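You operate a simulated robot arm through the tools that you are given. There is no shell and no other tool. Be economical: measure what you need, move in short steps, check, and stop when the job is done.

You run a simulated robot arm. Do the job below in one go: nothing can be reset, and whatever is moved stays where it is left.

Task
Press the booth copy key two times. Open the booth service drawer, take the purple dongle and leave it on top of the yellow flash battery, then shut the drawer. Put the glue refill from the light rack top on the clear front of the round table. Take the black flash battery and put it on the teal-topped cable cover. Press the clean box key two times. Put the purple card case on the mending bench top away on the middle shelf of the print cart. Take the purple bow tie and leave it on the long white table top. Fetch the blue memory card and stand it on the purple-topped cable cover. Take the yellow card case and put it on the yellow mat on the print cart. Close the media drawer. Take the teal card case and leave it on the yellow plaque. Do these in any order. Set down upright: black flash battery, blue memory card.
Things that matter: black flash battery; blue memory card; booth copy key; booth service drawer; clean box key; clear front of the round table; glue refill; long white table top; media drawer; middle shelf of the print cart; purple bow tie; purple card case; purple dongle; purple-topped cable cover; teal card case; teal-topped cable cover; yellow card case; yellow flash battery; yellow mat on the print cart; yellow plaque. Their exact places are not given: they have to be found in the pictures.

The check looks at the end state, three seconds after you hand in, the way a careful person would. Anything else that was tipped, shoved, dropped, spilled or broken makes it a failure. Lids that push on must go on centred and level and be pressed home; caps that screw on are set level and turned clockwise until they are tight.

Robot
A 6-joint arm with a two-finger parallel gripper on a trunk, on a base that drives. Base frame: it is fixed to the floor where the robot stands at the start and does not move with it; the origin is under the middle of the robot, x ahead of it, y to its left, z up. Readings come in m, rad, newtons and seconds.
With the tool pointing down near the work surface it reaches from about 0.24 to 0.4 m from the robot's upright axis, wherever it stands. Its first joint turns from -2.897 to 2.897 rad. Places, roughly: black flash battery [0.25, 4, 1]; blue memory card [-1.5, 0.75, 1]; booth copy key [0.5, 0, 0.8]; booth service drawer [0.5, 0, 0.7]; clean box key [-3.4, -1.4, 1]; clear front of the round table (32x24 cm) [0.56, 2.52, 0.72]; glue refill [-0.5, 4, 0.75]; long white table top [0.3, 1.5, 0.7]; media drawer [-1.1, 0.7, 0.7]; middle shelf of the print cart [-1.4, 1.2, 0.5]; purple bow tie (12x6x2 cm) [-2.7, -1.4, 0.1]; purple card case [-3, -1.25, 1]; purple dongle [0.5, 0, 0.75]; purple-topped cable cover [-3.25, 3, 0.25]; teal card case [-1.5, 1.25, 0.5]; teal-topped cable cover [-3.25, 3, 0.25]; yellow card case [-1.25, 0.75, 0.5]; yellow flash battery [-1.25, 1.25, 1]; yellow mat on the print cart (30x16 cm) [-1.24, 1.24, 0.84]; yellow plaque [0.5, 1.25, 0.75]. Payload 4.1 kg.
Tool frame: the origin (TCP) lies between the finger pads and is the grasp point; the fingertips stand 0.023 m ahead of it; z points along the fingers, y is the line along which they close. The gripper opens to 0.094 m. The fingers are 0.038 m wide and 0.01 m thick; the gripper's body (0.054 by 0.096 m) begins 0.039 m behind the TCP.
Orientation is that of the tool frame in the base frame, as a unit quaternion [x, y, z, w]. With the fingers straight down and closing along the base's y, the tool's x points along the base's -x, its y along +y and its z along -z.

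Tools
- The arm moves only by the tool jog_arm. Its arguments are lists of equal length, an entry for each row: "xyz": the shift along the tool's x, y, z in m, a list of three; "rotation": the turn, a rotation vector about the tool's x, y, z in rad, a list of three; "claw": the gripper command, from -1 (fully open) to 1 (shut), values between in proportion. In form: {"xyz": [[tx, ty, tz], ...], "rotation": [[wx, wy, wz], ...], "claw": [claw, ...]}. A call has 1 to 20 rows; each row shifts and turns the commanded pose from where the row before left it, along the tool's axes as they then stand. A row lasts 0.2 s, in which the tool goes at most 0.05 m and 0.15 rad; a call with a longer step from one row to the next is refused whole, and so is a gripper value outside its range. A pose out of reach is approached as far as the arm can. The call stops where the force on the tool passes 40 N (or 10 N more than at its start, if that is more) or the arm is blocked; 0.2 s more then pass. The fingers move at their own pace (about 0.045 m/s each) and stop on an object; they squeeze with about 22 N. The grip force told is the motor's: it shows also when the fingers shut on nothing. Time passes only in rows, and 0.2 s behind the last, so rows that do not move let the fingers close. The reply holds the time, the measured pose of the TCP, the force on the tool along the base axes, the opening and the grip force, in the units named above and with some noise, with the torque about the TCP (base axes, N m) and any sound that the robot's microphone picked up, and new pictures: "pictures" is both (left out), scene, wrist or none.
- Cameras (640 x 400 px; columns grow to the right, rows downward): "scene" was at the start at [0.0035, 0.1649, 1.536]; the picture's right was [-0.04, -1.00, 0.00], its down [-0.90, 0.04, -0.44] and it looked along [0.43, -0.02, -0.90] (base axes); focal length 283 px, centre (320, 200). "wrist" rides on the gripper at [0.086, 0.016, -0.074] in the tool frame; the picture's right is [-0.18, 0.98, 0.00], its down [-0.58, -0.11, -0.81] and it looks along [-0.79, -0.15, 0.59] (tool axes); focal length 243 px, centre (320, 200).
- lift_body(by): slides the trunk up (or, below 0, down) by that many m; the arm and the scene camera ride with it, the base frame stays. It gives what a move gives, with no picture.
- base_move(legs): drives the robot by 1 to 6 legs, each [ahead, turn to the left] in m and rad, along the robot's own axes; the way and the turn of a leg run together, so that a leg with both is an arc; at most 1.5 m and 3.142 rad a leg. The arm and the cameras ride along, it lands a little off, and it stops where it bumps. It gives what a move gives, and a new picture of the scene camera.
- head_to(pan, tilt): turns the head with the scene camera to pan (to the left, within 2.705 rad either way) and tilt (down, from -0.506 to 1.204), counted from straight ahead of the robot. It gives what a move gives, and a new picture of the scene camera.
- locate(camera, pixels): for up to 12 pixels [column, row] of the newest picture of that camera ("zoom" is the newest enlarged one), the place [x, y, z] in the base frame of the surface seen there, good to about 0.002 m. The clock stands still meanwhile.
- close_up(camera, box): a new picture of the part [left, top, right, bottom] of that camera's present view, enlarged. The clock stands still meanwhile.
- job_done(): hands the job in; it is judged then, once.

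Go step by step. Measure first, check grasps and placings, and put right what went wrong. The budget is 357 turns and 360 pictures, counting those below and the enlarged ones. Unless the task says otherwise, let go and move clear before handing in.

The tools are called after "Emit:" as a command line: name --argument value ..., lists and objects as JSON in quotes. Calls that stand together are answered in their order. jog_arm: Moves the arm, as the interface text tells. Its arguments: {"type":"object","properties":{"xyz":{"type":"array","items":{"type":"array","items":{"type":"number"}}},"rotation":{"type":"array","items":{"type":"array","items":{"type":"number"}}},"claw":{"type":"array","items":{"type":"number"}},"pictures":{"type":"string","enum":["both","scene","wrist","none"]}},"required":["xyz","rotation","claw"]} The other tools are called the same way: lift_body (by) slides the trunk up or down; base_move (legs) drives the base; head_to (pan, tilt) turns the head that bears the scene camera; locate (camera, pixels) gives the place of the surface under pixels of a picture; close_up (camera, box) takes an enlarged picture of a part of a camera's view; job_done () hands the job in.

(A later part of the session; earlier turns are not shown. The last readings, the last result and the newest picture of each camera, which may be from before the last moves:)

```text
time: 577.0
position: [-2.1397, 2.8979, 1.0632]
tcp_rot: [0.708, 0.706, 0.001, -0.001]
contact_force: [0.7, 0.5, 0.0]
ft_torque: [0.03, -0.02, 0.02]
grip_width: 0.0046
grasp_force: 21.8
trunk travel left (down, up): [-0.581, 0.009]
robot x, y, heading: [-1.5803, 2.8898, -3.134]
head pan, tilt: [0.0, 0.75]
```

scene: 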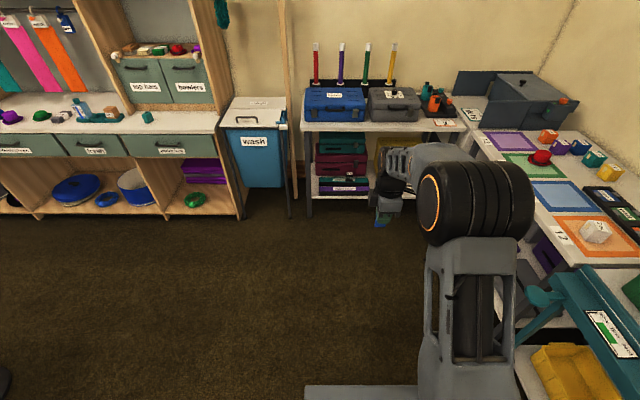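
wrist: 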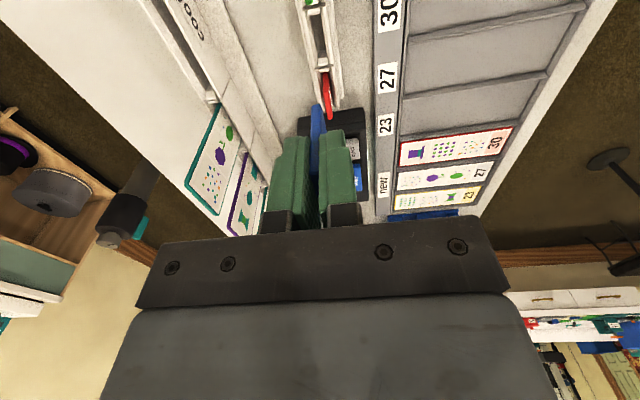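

Emit:
base_move --legs '[[0.87, -0.008]]'

Emit:
lift_body --by -0.4

Emit:
lift_body --by -0.178

Emit:
jog_arm --xyz '[[0, 0, 0.04], [0, 0, 0.04], [0, 0, 0.04], [0, 0, 0]]' --rotation '[[0, 0, 0], [0, 0, 0], [0, 0, 0], [0, 0, 0]]' --claw '[1, 1, 1, 1]'

```text
time: 581.7
position: [-3.0127, 2.8967, 1.0635]
tcp_rot: [0.708, 0.706, 0.001, 0.0]
contact_force: [0.5, 0.5, -0.2]
ft_torque: [-0.01, 0.0, -0.02]
grip_width: 0.0047
grasp_force: 22.1
trunk travel left (down, up): [-0.581, 0.009]
robot x, y, heading: [-2.4576, 2.8929, -3.136]
head pan, tilt: [0.0, 0.75]
```

scene: 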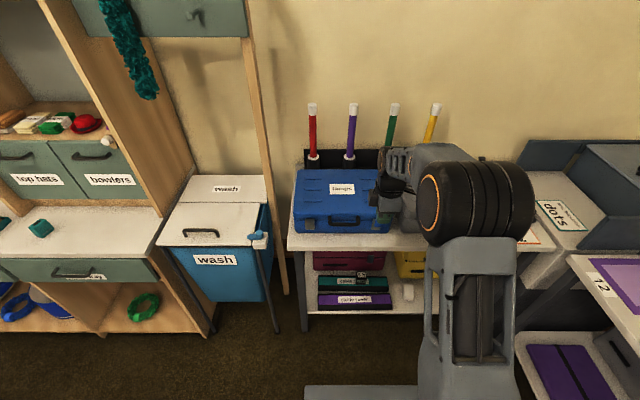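

```text
time: 585.5
position: [-3.0139, 2.8983, 0.6635]
tcp_rot: [0.708, 0.706, 0.001, 0.0]
contact_force: [-1.3, 0.0, 0.0]
ft_torque: [0.02, -0.02, 0.01]
grip_width: 0.0046
grasp_force: 22.1
trunk travel left (down, up): [-0.181, 0.409]
robot x, y, heading: [-2.452, 2.8916, -3.145]
head pan, tilt: [0.0, 0.75]
```

```text
time: 587.5
position: [-3.0133, 2.8968, 0.4851]
tcp_rot: [0.708, 0.706, 0.001, 0.001]
contact_force: [0.6, -0.8, 0.3]
ft_torque: [0.01, -0.02, -0.02]
grip_width: 0.0047
grasp_force: 22.5
trunk travel left (down, up): [-0.003, 0.587]
robot x, y, heading: [-2.454, 2.8934, -3.137]
head pan, tilt: [0.0, 0.75]
```

```text
time: 588.5
position: [-3.0138, 2.8986, 0.3644]
tcp_rot: [0.709, 0.706, 0.001, 0.0]
contact_force: [0.6, 0.0, -0.5]
ft_torque: [0.05, 0.02, 0.0]
grip_width: 0.0043
grasp_force: 22.0
trunk travel left (down, up): [-0.003, 0.587]
robot x, y, heading: [-2.4547, 2.8879, -3.138]
head pan, tilt: [0.0, 0.75]
```

scene: 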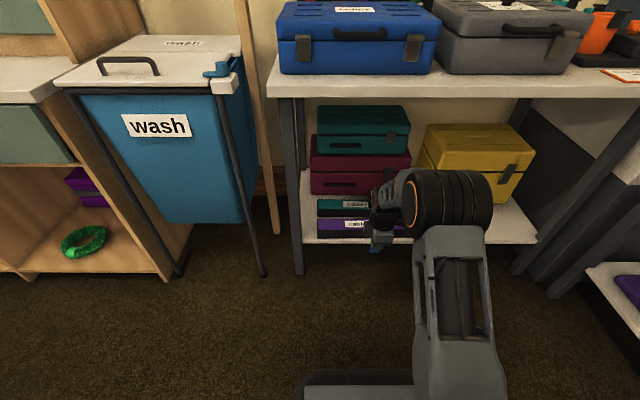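
wrist: 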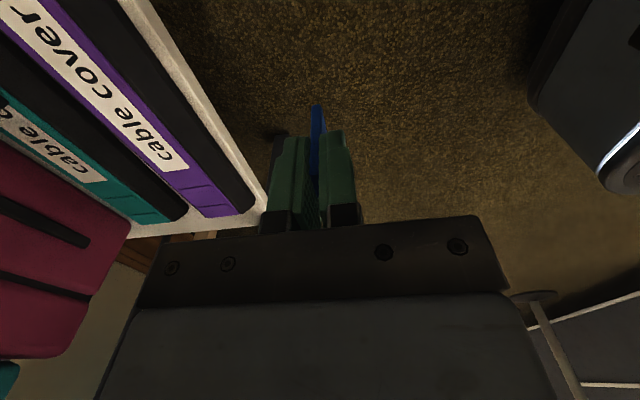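

The covers are visible on the left of the wrist view. I'll measure the purple strip's edges near y≈2.89.

Emit:
locate --camera "wrist" --pixels '[[100, 90], [60, 45], [75, 30], [130, 75], [180, 160], [115, 40], [55, 70], [150, 160]]'

Emit:
locate --camera "scene" --pixels '[[340, 224], [340, 219], [340, 229], [360, 204], [350, 224], [330, 224], [345, 236]]'

```text
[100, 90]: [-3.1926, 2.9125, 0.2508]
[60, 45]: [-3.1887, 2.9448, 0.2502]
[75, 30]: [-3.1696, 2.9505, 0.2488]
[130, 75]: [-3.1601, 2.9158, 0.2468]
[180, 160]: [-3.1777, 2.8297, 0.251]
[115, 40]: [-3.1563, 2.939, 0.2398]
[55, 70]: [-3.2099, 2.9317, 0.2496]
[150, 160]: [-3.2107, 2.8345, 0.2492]
```

```text
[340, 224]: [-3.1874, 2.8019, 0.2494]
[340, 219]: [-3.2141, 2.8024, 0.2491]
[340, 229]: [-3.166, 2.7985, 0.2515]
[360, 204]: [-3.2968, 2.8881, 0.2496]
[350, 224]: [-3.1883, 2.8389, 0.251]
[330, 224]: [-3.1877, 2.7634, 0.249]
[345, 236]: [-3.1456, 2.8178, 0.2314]
```

The purple top runs x -3.165…-3.215 (centre -3.190), z 0.2505. Drive in 0.175.

Emit:
base_move --legs '[[0.175, 0]]'

Emit:
jog_arm --xyz '[[0, 0, 0.03], [0, 0, 0.02], [0, 0, 0]]' --rotation '[[0, 0, 0], [0, 0, 0], [0, 0, 0]]' --claw '[1, 1, 1]'

```text
time: 590.0
position: [-3.1882, 2.8974, 0.3658]
tcp_rot: [0.708, 0.706, 0.001, -0.001]
contact_force: [1.1, -0.4, -0.9]
ft_torque: [0.02, 0.01, -0.02]
grip_width: 0.0046
grasp_force: 21.6
trunk travel left (down, up): [-0.003, 0.587]
robot x, y, heading: [-2.6308, 2.8917, -3.145]
head pan, tilt: [0.0, 0.75]
```

scene: 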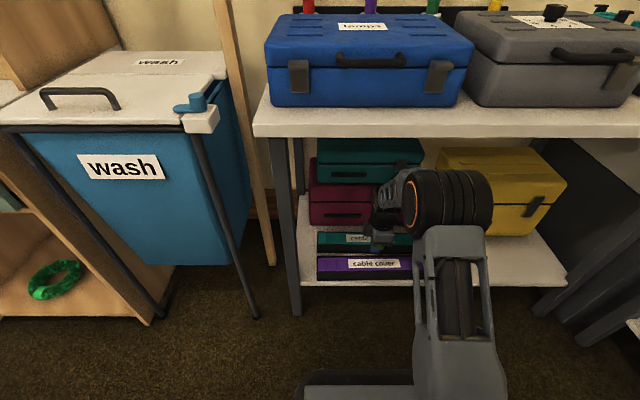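

```text
time: 590.8
position: [-3.1887, 2.898, 0.3153]
tcp_rot: [0.708, 0.706, 0.001, 0.0]
contact_force: [-0.2, -0.3, -0.6]
ft_torque: [-0.01, 0.02, -0.01]
grip_width: 0.0046
grasp_force: 22.0
trunk travel left (down, up): [-0.003, 0.587]
robot x, y, heading: [-2.6324, 2.8902, -3.143]
head pan, tilt: [0.0, 0.75]
```

scene: 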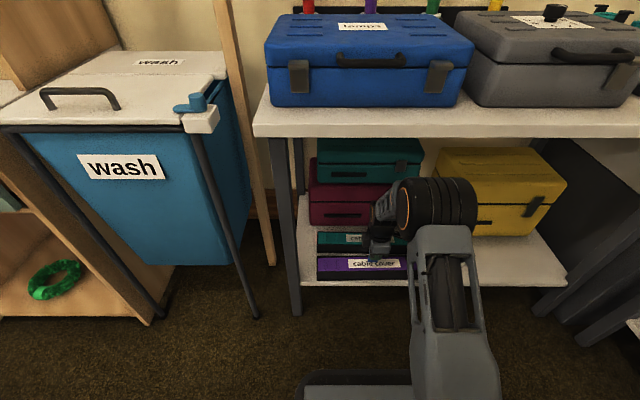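
wrist: 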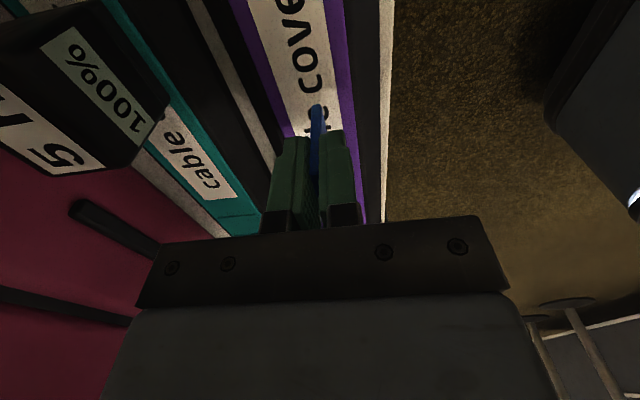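

Directly over the purple strip. Lower 16 mm, then feel in 1 mm steps.

Emit:
jog_arm --xyz '[[0, 0, 0.01], [0, 0, 0.006], [0, 0, 0]]' --rotation '[[0, 0, 0], [0, 0, 0], [0, 0, 0]]' --claw '[1, 1, 1]' --pictures "none"

Emit:
jog_arm --xyz '[[0, 0, 0.001], [0, 0, 0.001], [0, 0, 0]]' --rotation '[[0, 0, 0], [0, 0, 0], [0, 0, 0]]' --claw '[1, 1, 1]' --pictures "none"

```text
time: 591.6
position: [-3.1887, 2.8962, 0.2992]
tcp_rot: [0.709, 0.705, -0.001, -0.001]
contact_force: [0.4, -0.3, -0.4]
ft_torque: [0.01, -0.02, -0.01]
grip_width: 0.0046
grasp_force: 21.9
trunk travel left (down, up): [-0.003, 0.587]
robot x, y, heading: [-2.6266, 2.8948, -3.143]
head pan, tilt: [0.0, 0.75]
```

```text
time: 592.4
position: [-3.1886, 2.897, 0.2985]
tcp_rot: [0.708, 0.706, 0.001, 0.0]
contact_force: [-0.2, -0.7, 0.4]
ft_torque: [0.01, 0.0, 0.05]
grip_width: 0.0046
grasp_force: 22.6
trunk travel left (down, up): [-0.003, 0.587]
robot x, y, heading: [-2.6292, 2.8908, -3.142]
head pan, tilt: [0.0, 0.75]
```

Emit:
jog_arm --xyz '[[0, 0, 0.001], [0, 0, 0.001], [0, 0, 0]]' --rotation '[[0, 0, 0], [0, 0, 0], [0, 0, 0]]' --claw '[1, 1, 1]' --pictures "none"

```text
time: 593.2
position: [-3.1874, 2.8974, 0.2944]
tcp_rot: [0.708, 0.706, 0.001, 0.0]
contact_force: [-0.9, -0.3, -0.5]
ft_torque: [0.03, -0.05, -0.02]
grip_width: 0.0049
grasp_force: 22.4
trunk travel left (down, up): [-0.003, 0.587]
robot x, y, heading: [-2.627, 2.8933, -3.139]
head pan, tilt: [0.0, 0.75]
```

Emit:
jog_arm --xyz '[[0, 0, 0.001], [0, 0, 0.0]]' --rotation '[[0, 0, 0], [0, 0, 0]]' --claw '[1, 1]' --pictures "wrist"

Emit:
close_up --camera "wrist" --box '[240, 60, 400, 240]'

```text
time: 593.8
position: [-3.1877, 2.896, 0.2952]
tcp_rot: [0.708, 0.706, 0.001, -0.001]
contact_force: [0.3, -0.1, 4.2]
ft_torque: [0.02, -0.04, -0.04]
grip_width: 0.0045
grasp_force: 22.3
trunk travel left (down, up): [-0.003, 0.587]
robot x, y, heading: [-2.6273, 2.8936, -3.14]
head pan, tilt: [0.0, 0.75]
```

wrist: 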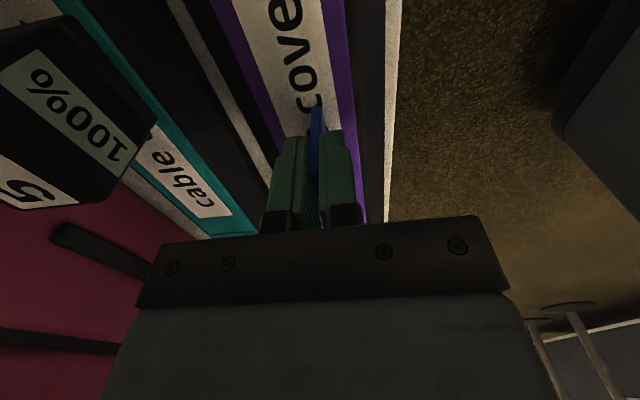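

```text
2.22 times, centred on (320, 150) of wrist
```

zoom: 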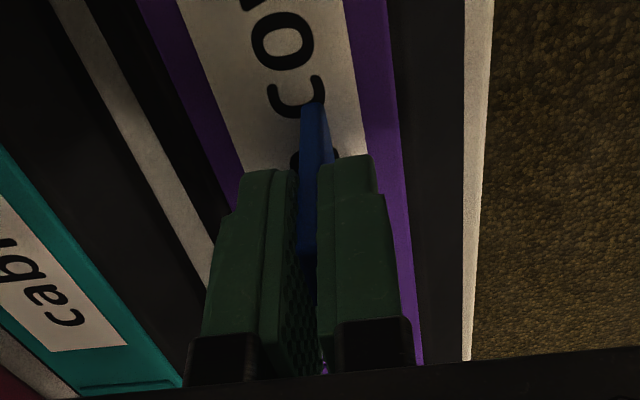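

Light contact (4 N). I'll open in small steps, then rise straight up.

Emit:
jog_arm --xyz '[[0, 0, 0], [0, 0, 0], [0, 0, 0], [0, 0, 0], [0, 0, 0], [0, 0, -0.01], [0, 0, -0.02], [0, 0, -0.03], [0, 0, -0.03], [0, 0, 0]]' --rotation '[[0, 0, 0], [0, 0, 0], [0, 0, 0], [0, 0, 0], [0, 0, 0], [0, 0, 0], [0, 0, 0], [0, 0, 0], [0, 0, 0], [0, 0, 0]]' --claw '[0.86, 0.8, 0.7, 0.5, 0.4, 0.4, 0.4, 0.4, 0.4, 0.4]'

```text
time: 596.0
position: [-3.1889, 2.8974, 0.3845]
tcp_rot: [0.708, 0.706, 0.0, 0.0]
contact_force: [0.4, 0.1, 0.0]
ft_torque: [0.0, -0.03, 0.0]
grip_width: 0.0281
grasp_force: 0.1
trunk travel left (down, up): [-0.003, 0.587]
robot x, y, heading: [-2.6296, 2.8909, -3.137]
head pan, tilt: [0.0, 0.75]
```

scene: 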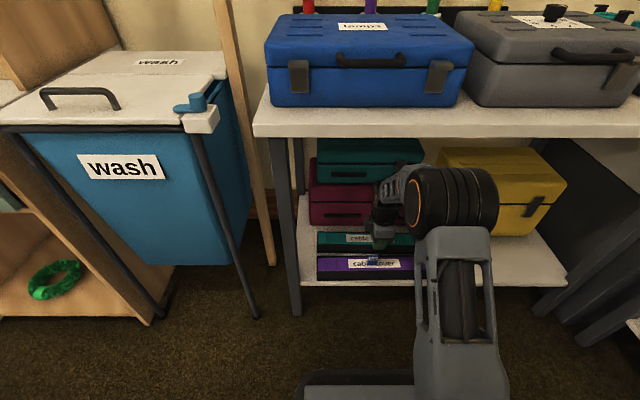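
wrist: 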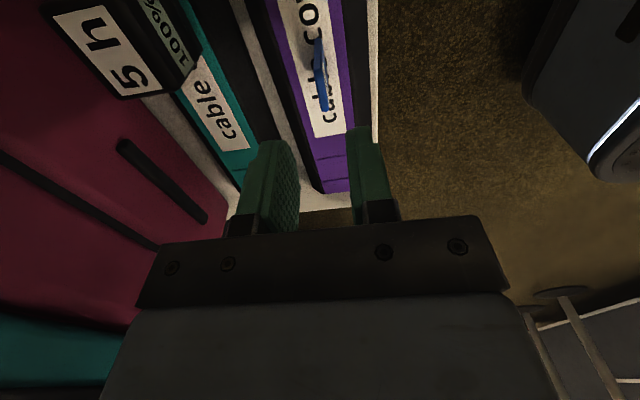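

The card stands on the purple strip (wrist (320,75)). I'll verify and back out.

Emit:
close_up --camera "scene" --box '[310, 220, 430, 300]'

Emit:
base_move --legs '[[-0.25, 0]]'

Emit:
close_up --camera "scene" --box '[300, 170, 440, 260]'

```text
5.00 times, centred on (370, 260) of scene
```

zoom: 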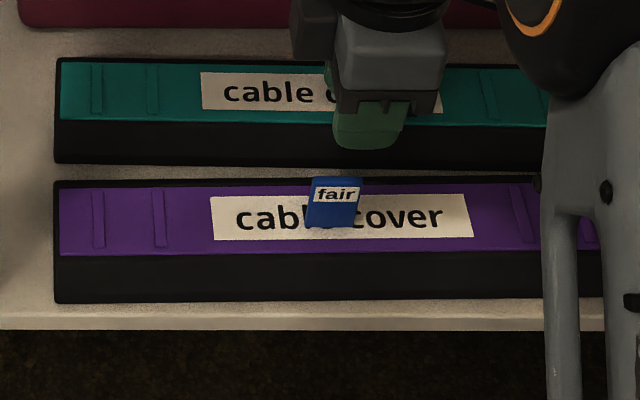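

```text
time: 597.8
position: [-2.9367, 2.8966, 0.3833]
tcp_rot: [0.707, 0.707, 0.001, -0.001]
contact_force: [-0.1, 0.4, 0.3]
ft_torque: [0.01, 0.02, 0.01]
grip_width: 0.028
grasp_force: 0.1
trunk travel left (down, up): [-0.003, 0.587]
robot x, y, heading: [-2.375, 2.8912, -3.14]
head pan, tilt: [0.0, 0.75]
```

scene: 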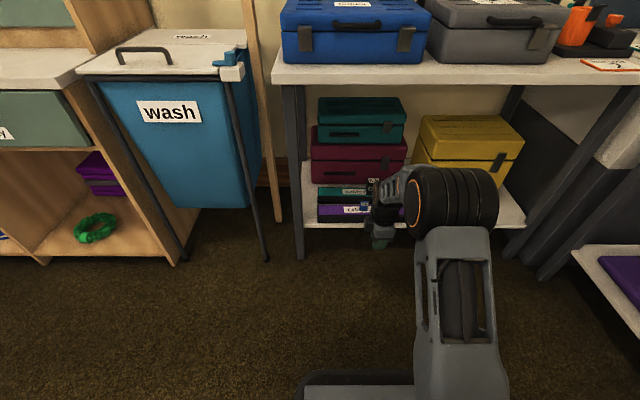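

```text
4.44 times, centred on (370, 215) of scene
```

zoom: 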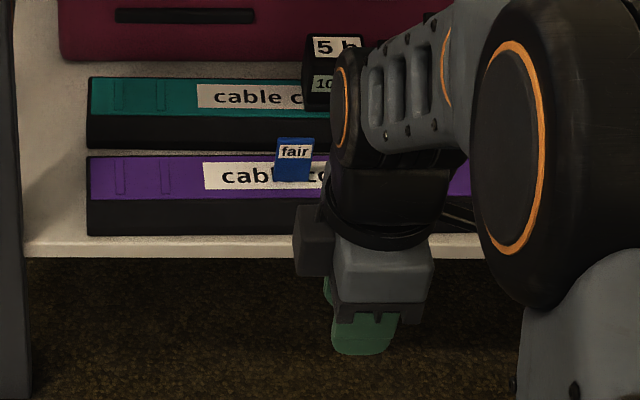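

Both stand upright on their covers. Last: the bow tie. I'll raise the trunk, back off, and drive down the west aisle to the mending bench.

Emit:
base_move --legs '[[-0.28, 0]]'

Emit:
lift_body --by 0.4

Emit:
base_move --legs '[[0, 1.421], [1.09, 0], [1.09, 0], [1.09, 0], [0, 0.15]]'

Emit:
head_to --pan 0.0 --tilt 0.75

```text
time: 599.7
position: [-2.6584, 2.8986, 0.3844]
tcp_rot: [0.709, 0.706, 0.001, -0.001]
contact_force: [-0.3, -0.3, 0.7]
ft_torque: [-0.01, -0.01, -0.01]
grip_width: 0.0283
grasp_force: 0.0
trunk travel left (down, up): [-0.003, 0.587]
robot x, y, heading: [-2.0998, 2.8938, -3.135]
head pan, tilt: [0.0, 0.75]
```

scene: 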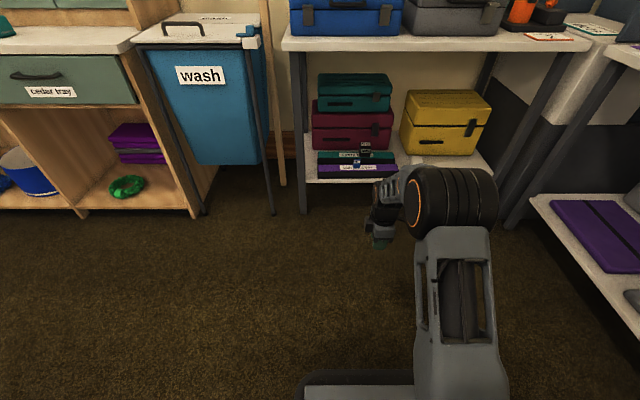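

```text
time: 603.6
position: [-2.659, 2.8999, 0.7831]
tcp_rot: [0.709, 0.706, 0.001, -0.001]
contact_force: [0.6, -0.4, 1.1]
ft_torque: [0.0, -0.01, 0.0]
grip_width: 0.0283
grasp_force: 0.0
trunk travel left (down, up): [-0.403, 0.187]
robot x, y, heading: [-2.1011, 2.8906, -3.139]
head pan, tilt: [0.0, 0.75]
```

```text
time: 623.7
position: [-2.5259, -0.916, 0.7835]
tcp_rot: [-0.01, 1.0, 0.0, -0.001]
contact_force: [0.2, -0.6, -0.6]
ft_torque: [0.01, 0.06, 0.01]
grip_width: 0.028
grasp_force: 0.2
trunk travel left (down, up): [-0.403, 0.187]
robot x, y, heading: [-2.5311, -0.3576, -1.54]
head pan, tilt: [0.0, 0.75]
```

scene: 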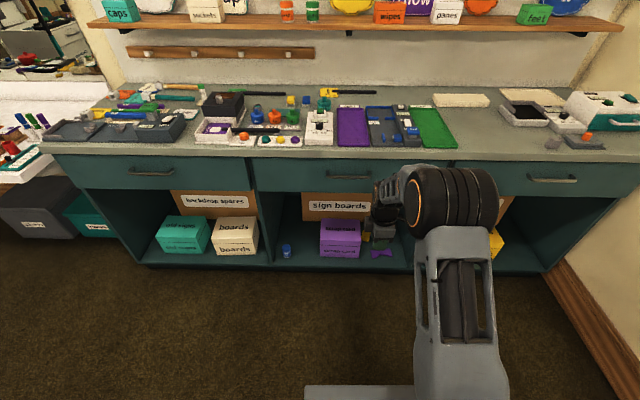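

```text
time: 624.3
position: [-2.5248, -0.9159, 0.7834]
tcp_rot: [-0.011, 1.0, 0.0, -0.001]
contact_force: [0.2, 0.0, -0.3]
ft_torque: [-0.01, 0.01, -0.02]
grip_width: 0.0284
grasp_force: 0.0
trunk travel left (down, up): [-0.403, 0.187]
robot x, y, heading: [-2.5293, -0.3559, -1.546]
head pan, tilt: [0.0, 0.75]
```

scene: 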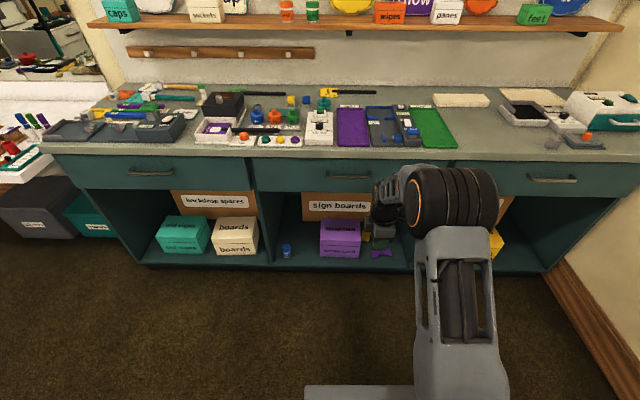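

I'll lower the trunk for a better view into the shelf and measure the bow tie.

Emit:
lift_body --by -0.39

Emit:
head_to --pan -0.2 --tilt 0.6

Emit:
close_up --camera "scene" --box '[200, 140, 360, 250]'

```text
time: 628.1
position: [-2.5258, -0.916, 0.3936]
tcp_rot: [-0.009, 1.0, 0.0, -0.001]
contact_force: [0.7, 0.4, 0.0]
ft_torque: [-0.01, 0.01, -0.01]
grip_width: 0.0282
grasp_force: 0.1
trunk travel left (down, up): [-0.013, 0.577]
robot x, y, heading: [-2.5307, -0.3571, -1.543]
head pan, tilt: [0.0, 0.75]
```

```text
time: 628.8
position: [-2.5248, -0.9152, 0.3949]
tcp_rot: [-0.011, 1.0, 0.0, -0.001]
contact_force: [0.2, -0.3, -0.5]
ft_torque: [-0.04, 0.04, 0.0]
grip_width: 0.0283
grasp_force: 0.0
trunk travel left (down, up): [-0.013, 0.577]
robot x, y, heading: [-2.5264, -0.3588, -1.542]
head pan, tilt: [-0.201, 0.6]
```

scene: 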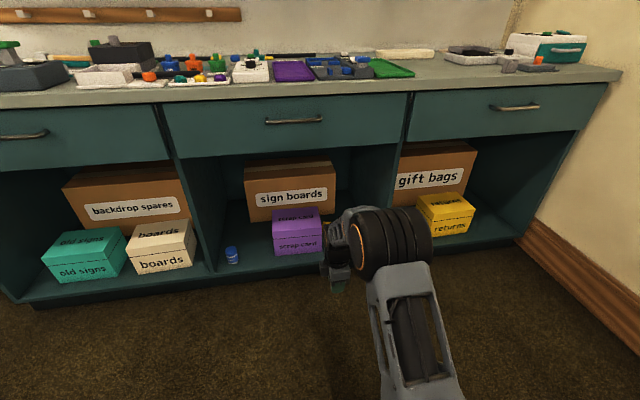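

```text
3.64 times, centred on (280, 195) of scene
```

zoom: 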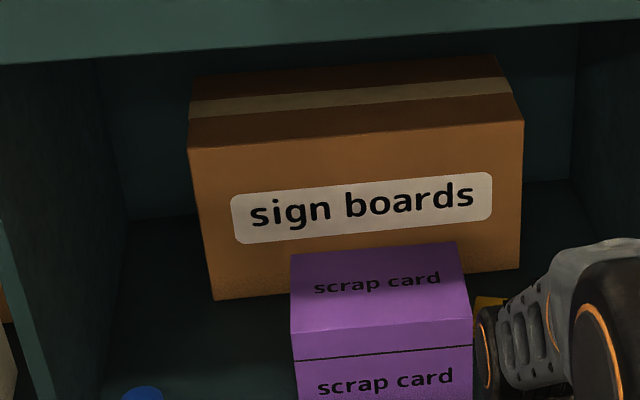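

The arm blocks the view. I'll swing the base right a bit and look past it.

Emit:
base_move --legs '[[0, -0.55]]'

Emit:
head_to --pan 0.35 --tilt 0.65

Emit:
close_up --camera "scene" --box '[240, 130, 440, 270]'

```text
time: 630.8
position: [-2.82, -0.8362, 0.3942]
tcp_rot: [0.263, 0.965, 0.001, -0.001]
contact_force: [1.2, 0.4, -0.3]
ft_torque: [0.02, -0.02, 0.03]
grip_width: 0.0281
grasp_force: 0.0
trunk travel left (down, up): [-0.013, 0.577]
robot x, y, heading: [-2.5344, -0.3546, -2.098]
head pan, tilt: [-0.201, 0.6]
```

scene: 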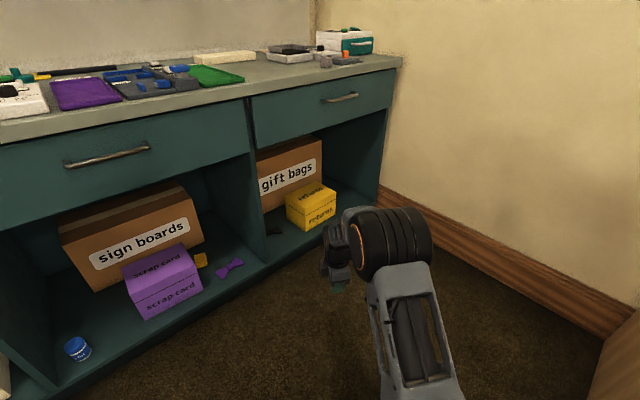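

```text
time: 631.7
position: [-2.8198, -0.8356, 0.3939]
tcp_rot: [0.263, 0.965, 0.0, 0.0]
contact_force: [0.0, 0.1, -0.5]
ft_torque: [0.01, -0.02, -0.04]
grip_width: 0.0285
grasp_force: 0.1
trunk travel left (down, up): [-0.013, 0.577]
robot x, y, heading: [-2.5333, -0.3557, -2.097]
head pan, tilt: [0.351, 0.649]
```

scene: 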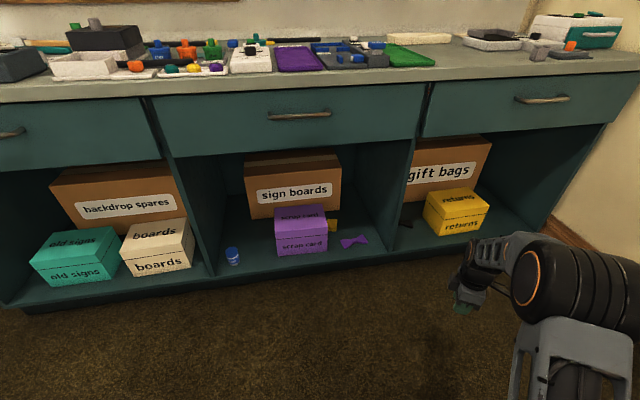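

```text
2.86 times, centred on (340, 200) of scene
```

zoom: 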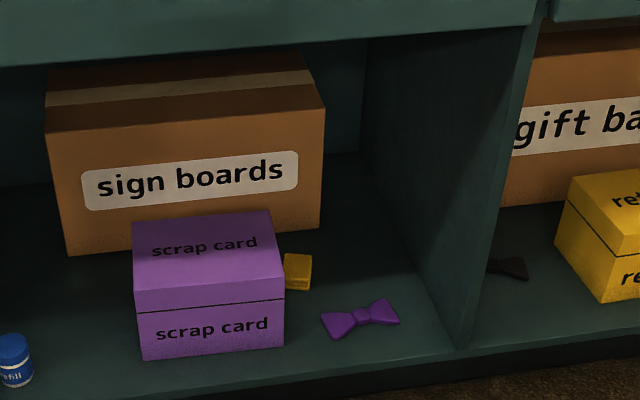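

Emit:
locate --camera "zoom" --pixels '[[360, 316], [325, 325], [398, 315], [345, 335], [385, 303], [283, 340], [285, 290], [455, 345], [430, 300], [360, 350], [300, 270], [215, 215]]'

Emit:
close_up --camera "scene" --box '[325, 215, 395, 265]'

```text
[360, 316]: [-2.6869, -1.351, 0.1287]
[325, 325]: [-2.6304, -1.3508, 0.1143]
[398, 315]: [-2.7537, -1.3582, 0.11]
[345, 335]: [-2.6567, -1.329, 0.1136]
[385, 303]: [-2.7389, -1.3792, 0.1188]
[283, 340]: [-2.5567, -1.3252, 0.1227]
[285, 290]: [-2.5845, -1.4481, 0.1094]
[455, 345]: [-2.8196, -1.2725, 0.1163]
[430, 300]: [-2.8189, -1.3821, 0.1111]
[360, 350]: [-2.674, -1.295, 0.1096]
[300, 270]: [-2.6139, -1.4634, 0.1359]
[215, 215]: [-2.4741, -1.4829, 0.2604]
```

```text
8.00 times, centred on (360, 240) of scene
```

zoom: 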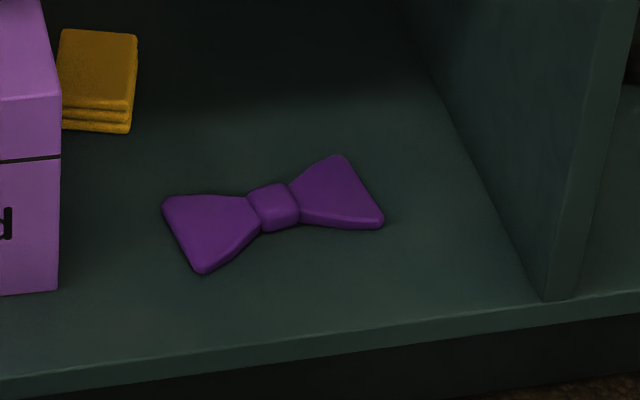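

The bow tie's knot is at (-2.691, -1.353), top 0.129, its long axis nearly along x (turned ~13°). There's room between the scrap box and the divider. I'll position the base in front of it.

Emit:
base_move --legs '[[0.3, 0], [0, 0.526]]'

Emit:
jog_arm --xyz '[[0, 0, 0], [0, 0, 0], [0, 0, 0.04], [0, 0, 0.04], [0, 0, 0.04], [0, 0, 0.04], [0, 0, 0.03], [0, 0, 0]]' --rotation '[[0, 0, -0.1], [0, 0, -0.1], [0, 0, 0], [0, 0, 0], [0, 0, 0], [0, 0, 0], [0, 0, 0], [0, 0, 0]]' --claw '[-0.5, -0.5, -0.5, -0.5, -0.5, -0.5, -0.5, -0.5]'

```text
time: 635.3
position: [-2.6923, -1.1776, 0.3938]
tcp_rot: [0.003, 1.0, 0.0, -0.002]
contact_force: [-0.2, -0.7, 0.4]
ft_torque: [-0.04, -0.01, 0.03]
grip_width: 0.0284
grasp_force: 0.1
trunk travel left (down, up): [-0.013, 0.577]
robot x, y, heading: [-2.6863, -0.6141, -1.571]
head pan, tilt: [0.351, 0.649]
```

scene: 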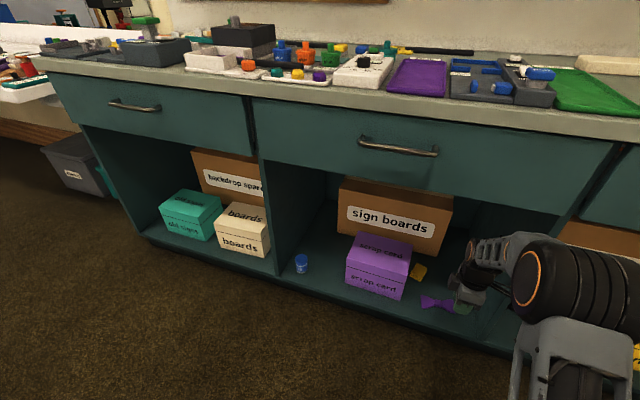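

```text
time: 637.1
position: [-2.691, -1.1782, 0.2051]
tcp_rot: [-0.098, 0.995, 0.0, -0.001]
contact_force: [-0.6, 1.2, -0.3]
ft_torque: [0.05, 0.02, -0.01]
grip_width: 0.0705
grasp_force: 0.1
trunk travel left (down, up): [-0.013, 0.577]
robot x, y, heading: [-2.6826, -0.618, -1.574]
head pan, tilt: [0.351, 0.649]
```

scene: 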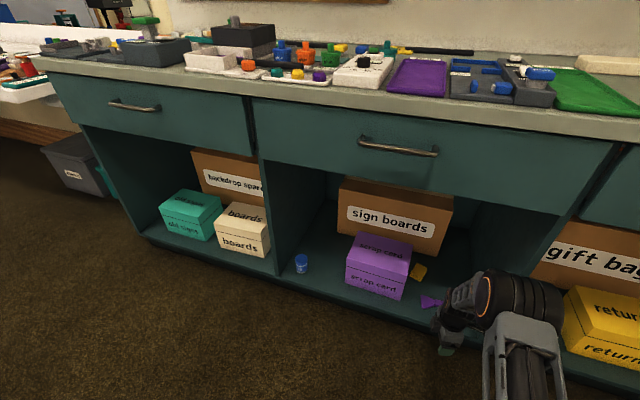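
wrist: 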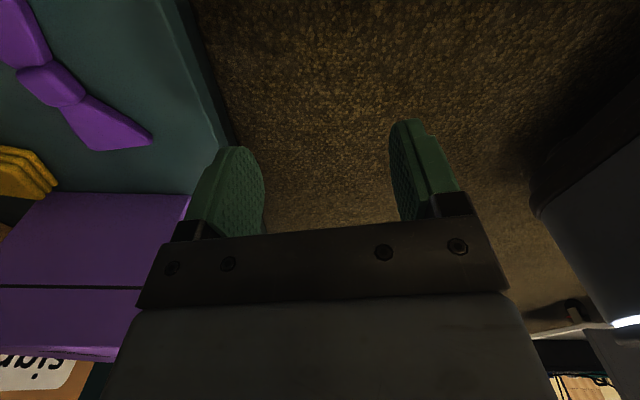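

Vertical at z=0.205 in front of the shelf. I'll refine the bow's position from the wrist view.

Emit:
locate --camera "wrist" --pixels '[[50, 85], [30, 72], [68, 98], [45, 100], [60, 68], [150, 140], [95, 150], [100, 120], [180, 200], [190, 60]]'

```text
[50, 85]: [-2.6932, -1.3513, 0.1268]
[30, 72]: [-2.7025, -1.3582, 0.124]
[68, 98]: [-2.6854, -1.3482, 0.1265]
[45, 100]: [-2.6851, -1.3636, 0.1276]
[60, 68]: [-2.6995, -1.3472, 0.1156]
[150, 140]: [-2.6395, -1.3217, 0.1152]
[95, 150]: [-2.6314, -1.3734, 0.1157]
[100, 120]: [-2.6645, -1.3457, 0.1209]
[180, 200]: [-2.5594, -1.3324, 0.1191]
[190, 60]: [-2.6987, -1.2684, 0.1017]
```

The knot centre is (-2.693, -1.3525). Drive in 0.174, then lower.

Emit:
base_move --legs '[[0.174, 0]]'

Emit:
jog_arm --xyz '[[0, 0, 0.03], [0, 0, 0]]' --rotation '[[0, 0, 0], [0, 0, 0]]' --claw '[-0.5, -0.5]' --pictures "wrist"

```text
time: 638.5
position: [-2.6893, -1.3547, 0.2031]
tcp_rot: [-0.098, 0.995, 0.0, -0.001]
contact_force: [-0.1, -0.2, -0.6]
ft_torque: [0.0, -0.01, 0.0]
grip_width: 0.0704
grasp_force: 0.1
trunk travel left (down, up): [-0.013, 0.577]
robot x, y, heading: [-2.6821, -0.7972, -1.571]
head pan, tilt: [0.351, 0.649]
```

scene: 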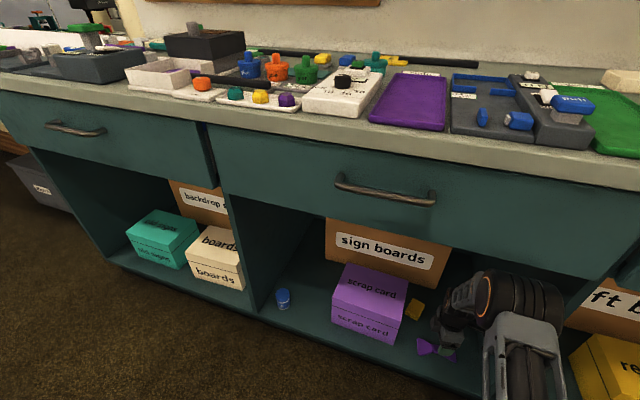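

```text
time: 639.1
position: [-2.6898, -1.3547, 0.1755]
tcp_rot: [-0.098, 0.995, 0.0, -0.001]
contact_force: [-0.6, -0.4, 0.3]
ft_torque: [0.0, -0.04, -0.01]
grip_width: 0.0703
grasp_force: 0.0
trunk travel left (down, up): [-0.013, 0.577]
robot x, y, heading: [-2.6866, -0.7967, -1.567]
head pan, tilt: [0.351, 0.649]
```

wrist: 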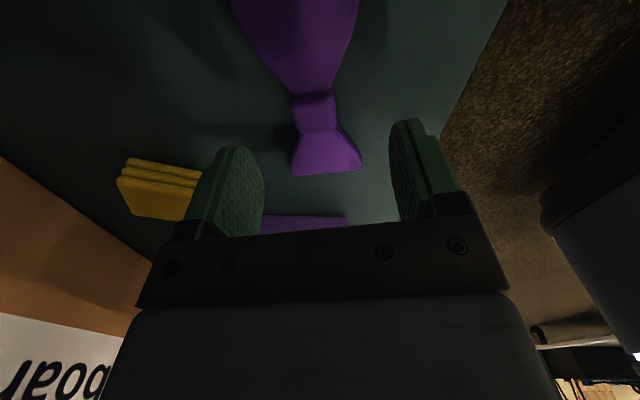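

Well aligned. Lower 0.038 and close.

Emit:
jog_arm --xyz '[[0, 0, 0.025], [0, 0, 0.0135], [0, 0, 0], [0, 0, 0], [0, 0, 0], [0, 0, 0], [0, 0, 0]]' --rotation '[[0, 0, 0], [0, 0, 0], [0, 0, 0], [0, 0, 0], [0, 0, 0], [0, 0, 0], [0, 0, 0]]' --claw '[-0.5, -0.5, -0.5, 1, 1, 1, 1]' --pictures "wrist"

```text
time: 640.8
position: [-2.6903, -1.3544, 0.1381]
tcp_rot: [-0.098, 0.995, 0.001, -0.001]
contact_force: [-0.4, 1.0, 0.2]
ft_torque: [-0.01, -0.01, -0.02]
grip_width: 0.0293
grasp_force: 21.6
trunk travel left (down, up): [-0.013, 0.577]
robot x, y, heading: [-2.6818, -0.7945, -1.572]
head pan, tilt: [0.351, 0.649]
```

wrist: 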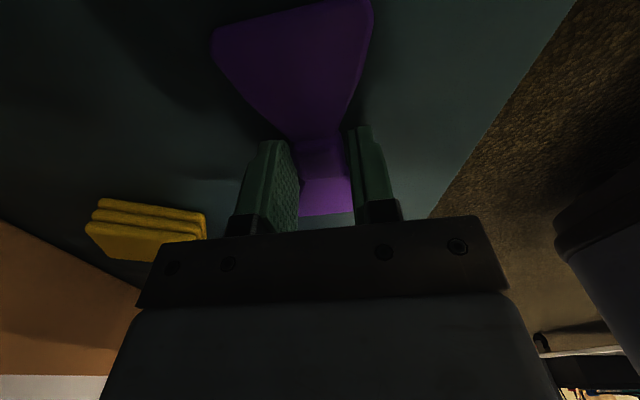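

Gripped (0.029). Lift 5 cm, back out, and check.

Emit:
jog_arm --xyz '[[0, 0, -0.03], [0, 0, -0.03], [0, 0, 0]]' --rotation '[[0, 0, 0], [0, 0, 0], [0, 0, 0]]' --claw '[1, 1, 1]' --pictures "wrist"

Emit:
base_move --legs '[[-0.28, 0]]'

Emit:
lift_body --by 0.4

Emit:
lift_body --by 0.17

```text
time: 641.5
position: [-2.6895, -1.3542, 0.1949]
tcp_rot: [-0.097, 0.995, -0.001, -0.002]
contact_force: [-0.6, -0.1, -0.5]
ft_torque: [-0.02, -0.03, -0.02]
grip_width: 0.0292
grasp_force: 22.2
trunk travel left (down, up): [-0.013, 0.577]
robot x, y, heading: [-2.6876, -0.7929, -1.573]
head pan, tilt: [0.351, 0.649]
```

wrist: 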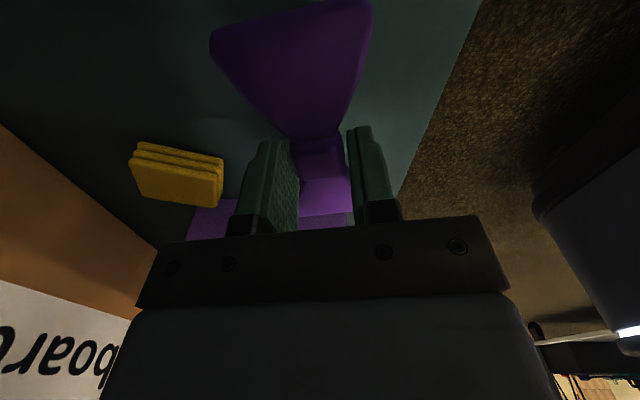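

```text
time: 643.5
position: [-2.6922, -1.0709, 0.1951]
tcp_rot: [-0.096, 0.995, -0.001, -0.001]
contact_force: [0.3, 0.0, -0.3]
ft_torque: [-0.02, 0.02, -0.01]
grip_width: 0.0283
grasp_force: 21.7
trunk travel left (down, up): [-0.013, 0.577]
robot x, y, heading: [-2.683, -0.5153, -1.579]
head pan, tilt: [0.351, 0.649]
```

scene: 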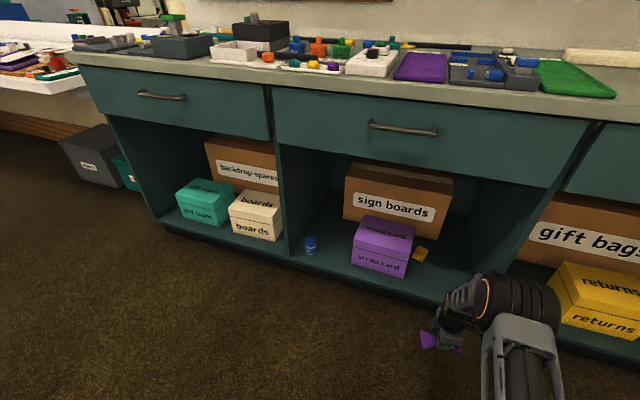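

```text
time: 647.4
position: [-2.6929, -1.0713, 0.5941]
tcp_rot: [-0.096, 0.995, 0.0, -0.001]
contact_force: [0.0, 0.3, -0.6]
ft_torque: [0.0, -0.02, 0.05]
grip_width: 0.0277
grasp_force: 22.3
trunk travel left (down, up): [-0.413, 0.177]
robot x, y, heading: [-2.6848, -0.5113, -1.571]
head pan, tilt: [0.351, 0.649]
```

```text
time: 649.3
position: [-2.6926, -1.0714, 0.7645]
tcp_rot: [-0.097, 0.995, 0.001, -0.001]
contact_force: [-0.2, -0.6, 0.2]
ft_torque: [-0.02, -0.03, 0.01]
grip_width: 0.0273
grasp_force: 22.4
trunk travel left (down, up): [-0.583, 0.007]
robot x, y, heading: [-2.6828, -0.511, -1.571]
head pan, tilt: [0.351, 0.649]
```

The bow tie is held. I'll raise the arm and drive to the front of the white table.

Emit:
jog_arm --xyz '[[0, 0, -0.045], [0, 0, -0.045], [0, 0, -0.045], [0, 0, -0.045], [0, 0, -0.04], [0, 0, 0]]' --rotation '[[0, 0, 0], [0, 0, 0], [0, 0, 0], [0, 0, 0], [0, 0, 0], [0, 0, 0]]' --claw '[1, 1, 1, 1, 1, 1]' --pictures "wrist"

Emit:
base_move --legs '[[0, 1.601], [1.02, 0], [1.02, 0], [0, 0.943], [1.5, 0], [0, 0.598]]'

Emit:
head_to --pan 0.0 --tilt 0.8

```text
time: 650.7
position: [-2.6916, -1.0701, 0.9854]
tcp_rot: [-0.096, 0.995, 0.0, -0.001]
contact_force: [0.6, 0.2, -0.1]
ft_torque: [0.04, -0.03, 0.01]
grip_width: 0.0273
grasp_force: 21.9
trunk travel left (down, up): [-0.583, 0.007]
robot x, y, heading: [-2.6867, -0.5134, -1.577]
head pan, tilt: [0.351, 0.649]
```

wrist: 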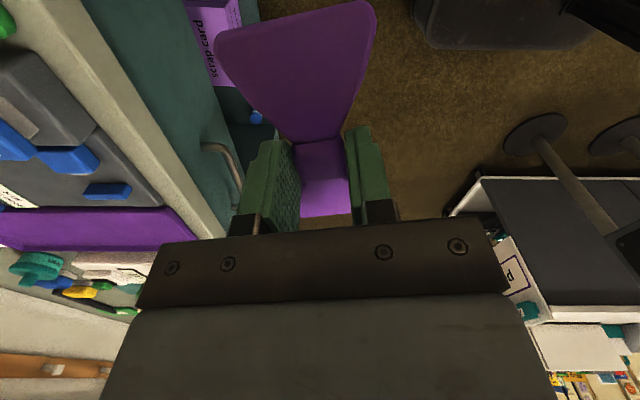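

```text
time: 675.8
position: [0.2323, 1.316, 0.9857]
tcp_rot: [0.996, 0.092, 0.001, 0.0]
contact_force: [0.0, -1.1, 0.9]
ft_torque: [-0.01, 0.0, 0.03]
grip_width: 0.0274
grasp_force: 22.2
trunk travel left (down, up): [-0.583, 0.007]
robot x, y, heading: [0.2242, 0.7596, 1.56]
head pan, tilt: [0.351, 0.649]
```

scene: 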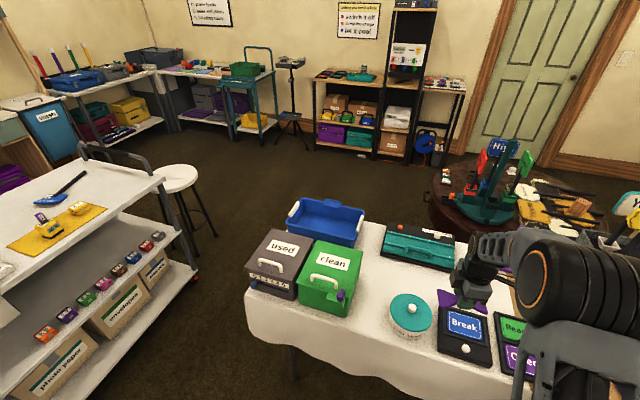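

```text
time: 676.6
position: [0.2335, 1.3154, 0.9858]
tcp_rot: [0.996, 0.092, 0.0, 0.0]
contact_force: [-0.2, -0.2, 1.0]
ft_torque: [-0.01, -0.03, -0.01]
grip_width: 0.0275
grasp_force: 21.6
trunk travel left (down, up): [-0.583, 0.007]
robot x, y, heading: [0.2187, 0.7596, 1.557]
head pan, tilt: [0.0, 0.799]
```

scene: 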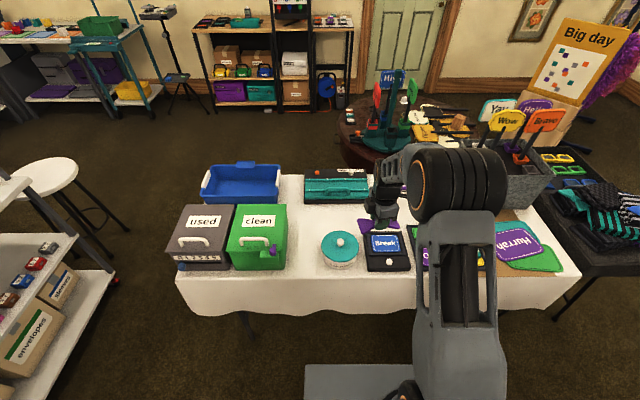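

Emit:
close_up --camera "scene" --box '[190, 160, 440, 300]'

Emit:
locate --camera "scene" --pixels '[[305, 240], [305, 212], [345, 214], [300, 265], [320, 225], [365, 218], [289, 235], [320, 240], [370, 203], [305, 200], [358, 240], [370, 236]]'

```text
2.56 times, centred on (315, 230) of scene
```

zoom: 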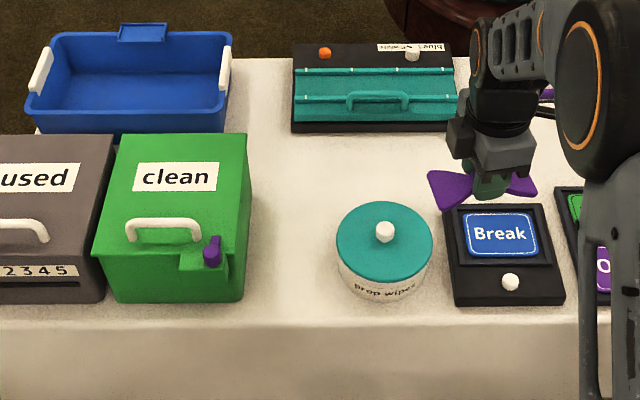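

```text
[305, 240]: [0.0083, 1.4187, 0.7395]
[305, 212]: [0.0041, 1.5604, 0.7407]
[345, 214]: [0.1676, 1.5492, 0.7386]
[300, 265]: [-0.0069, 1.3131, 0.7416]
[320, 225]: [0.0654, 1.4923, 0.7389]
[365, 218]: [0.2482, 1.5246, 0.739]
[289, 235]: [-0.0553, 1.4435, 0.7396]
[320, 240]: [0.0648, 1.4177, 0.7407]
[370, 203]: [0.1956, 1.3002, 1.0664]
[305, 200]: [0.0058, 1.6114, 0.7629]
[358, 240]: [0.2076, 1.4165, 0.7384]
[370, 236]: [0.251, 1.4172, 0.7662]
```

There's a clear white patch around (0.08, 1.495). I'll drive 0.19 ahead and turn left 0.27 to bring the bow tie over it.

Emit:
base_move --legs '[[0.19, 0], [0, 0.265]]'

Emit:
jog_arm --xyz '[[0, 0, 0.04], [0, 0, 0.04], [0, 0, 0.04], [0, 0, 0.04], [0, 0, 0]]' --rotation '[[0, 0, 0], [0, 0, 0], [0, 0, 0], [0, 0, 0], [0, 0, 0]]' --claw '[1, 1, 1, 1, 1]'

```text
time: 679.1
position: [0.0878, 1.4871, 0.9864]
tcp_rot: [0.975, 0.223, 0.001, 0.0]
contact_force: [0.8, 0.3, 0.0]
ft_torque: [0.02, 0.0, 0.01]
grip_width: 0.0276
grasp_force: 22.0
trunk travel left (down, up): [-0.583, 0.007]
robot x, y, heading: [0.2211, 0.944, 1.82]
head pan, tilt: [0.0, 0.799]
```

scene: 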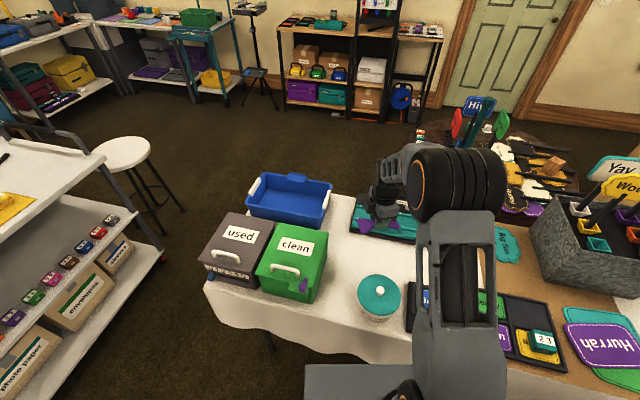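

```text
time: 680.3
position: [0.0864, 1.4877, 0.825]
tcp_rot: [0.975, 0.223, 0.001, -0.001]
contact_force: [0.8, 0.8, 0.5]
ft_torque: [0.0, -0.01, -0.02]
grip_width: 0.0277
grasp_force: 22.3
trunk travel left (down, up): [-0.583, 0.007]
robot x, y, heading: [0.2222, 0.9462, 1.817]
head pan, tilt: [0.0, 0.799]
```

scene: 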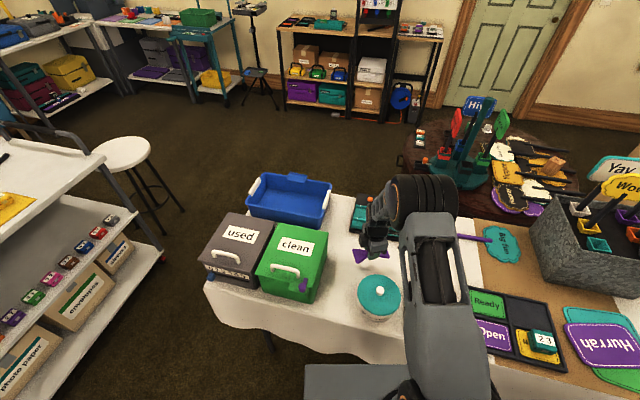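
wrist: 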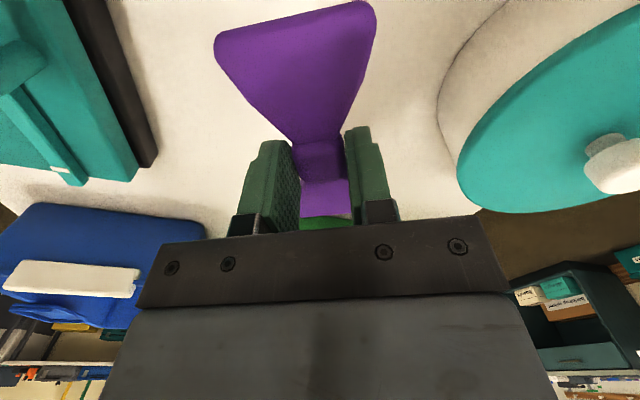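

The bow hangs between tray and pot over bare cloth. Lower 0.05, then feel for contact.

Emit:
jog_arm --xyz '[[0, 0, 0.03], [0, 0, 0.021], [0, 0, 0.003], [0, 0, 0.002], [0, 0, 0]]' --rotation '[[0, 0, 0], [0, 0, 0], [0, 0, 0], [0, 0, 0], [0, 0, 0]]' --claw '[1, 1, 1, 1, 1]' --pictures "none"

Emit:
jog_arm --xyz '[[0, 0, 0.001], [0, 0, 0.001], [0, 0, 0]]' --rotation '[[0, 0, 0], [0, 0, 0], [0, 0, 0]]' --claw '[1, 1, 1]' --pictures "wrist"

```text
time: 681.5
position: [0.0881, 1.4883, 0.7691]
tcp_rot: [0.975, 0.223, 0.001, 0.0]
contact_force: [0.7, -0.6, -1.3]
ft_torque: [0.03, -0.01, 0.02]
grip_width: 0.0276
grasp_force: 21.7
trunk travel left (down, up): [-0.583, 0.007]
robot x, y, heading: [0.2225, 0.9468, 1.824]
head pan, tilt: [0.0, 0.799]
```

```text
time: 682.3
position: [0.0882, 1.4882, 0.767]
tcp_rot: [0.975, 0.224, 0.001, 0.0]
contact_force: [0.4, 0.7, 0.0]
ft_torque: [0.02, 0.01, -0.01]
grip_width: 0.0274
grasp_force: 21.7
trunk travel left (down, up): [-0.583, 0.007]
robot x, y, heading: [0.2225, 0.9486, 1.828]
head pan, tilt: [0.0, 0.799]
```

wrist: 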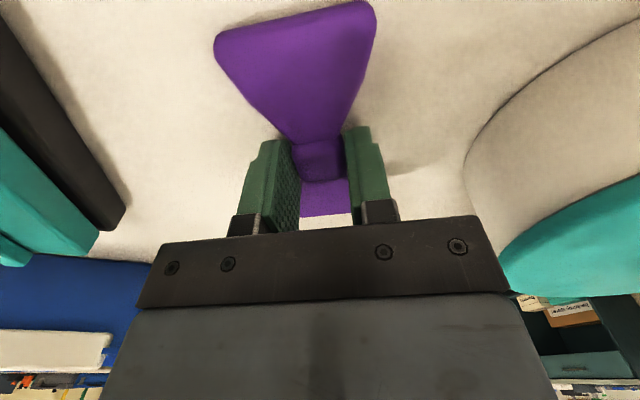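

Emit:
jog_arm --xyz '[[0, 0, 0.0015], [0, 0, 0.0015], [0, 0, 0]]' --rotation '[[0, 0, 0], [0, 0, 0], [0, 0, 0]]' --claw '[1, 1, 1]' --pictures "none"

```text
time: 683.1
position: [0.0874, 1.4882, 0.7663]
tcp_rot: [0.975, 0.224, 0.001, -0.002]
contact_force: [1.1, -2.5, 17.6]
ft_torque: [-0.16, -0.06, 0.02]
grip_width: 0.0276
grasp_force: 22.1
trunk travel left (down, up): [-0.583, 0.007]
robot x, y, heading: [0.2254, 0.9448, 1.82]
head pan, tilt: [0.0, 0.799]
```

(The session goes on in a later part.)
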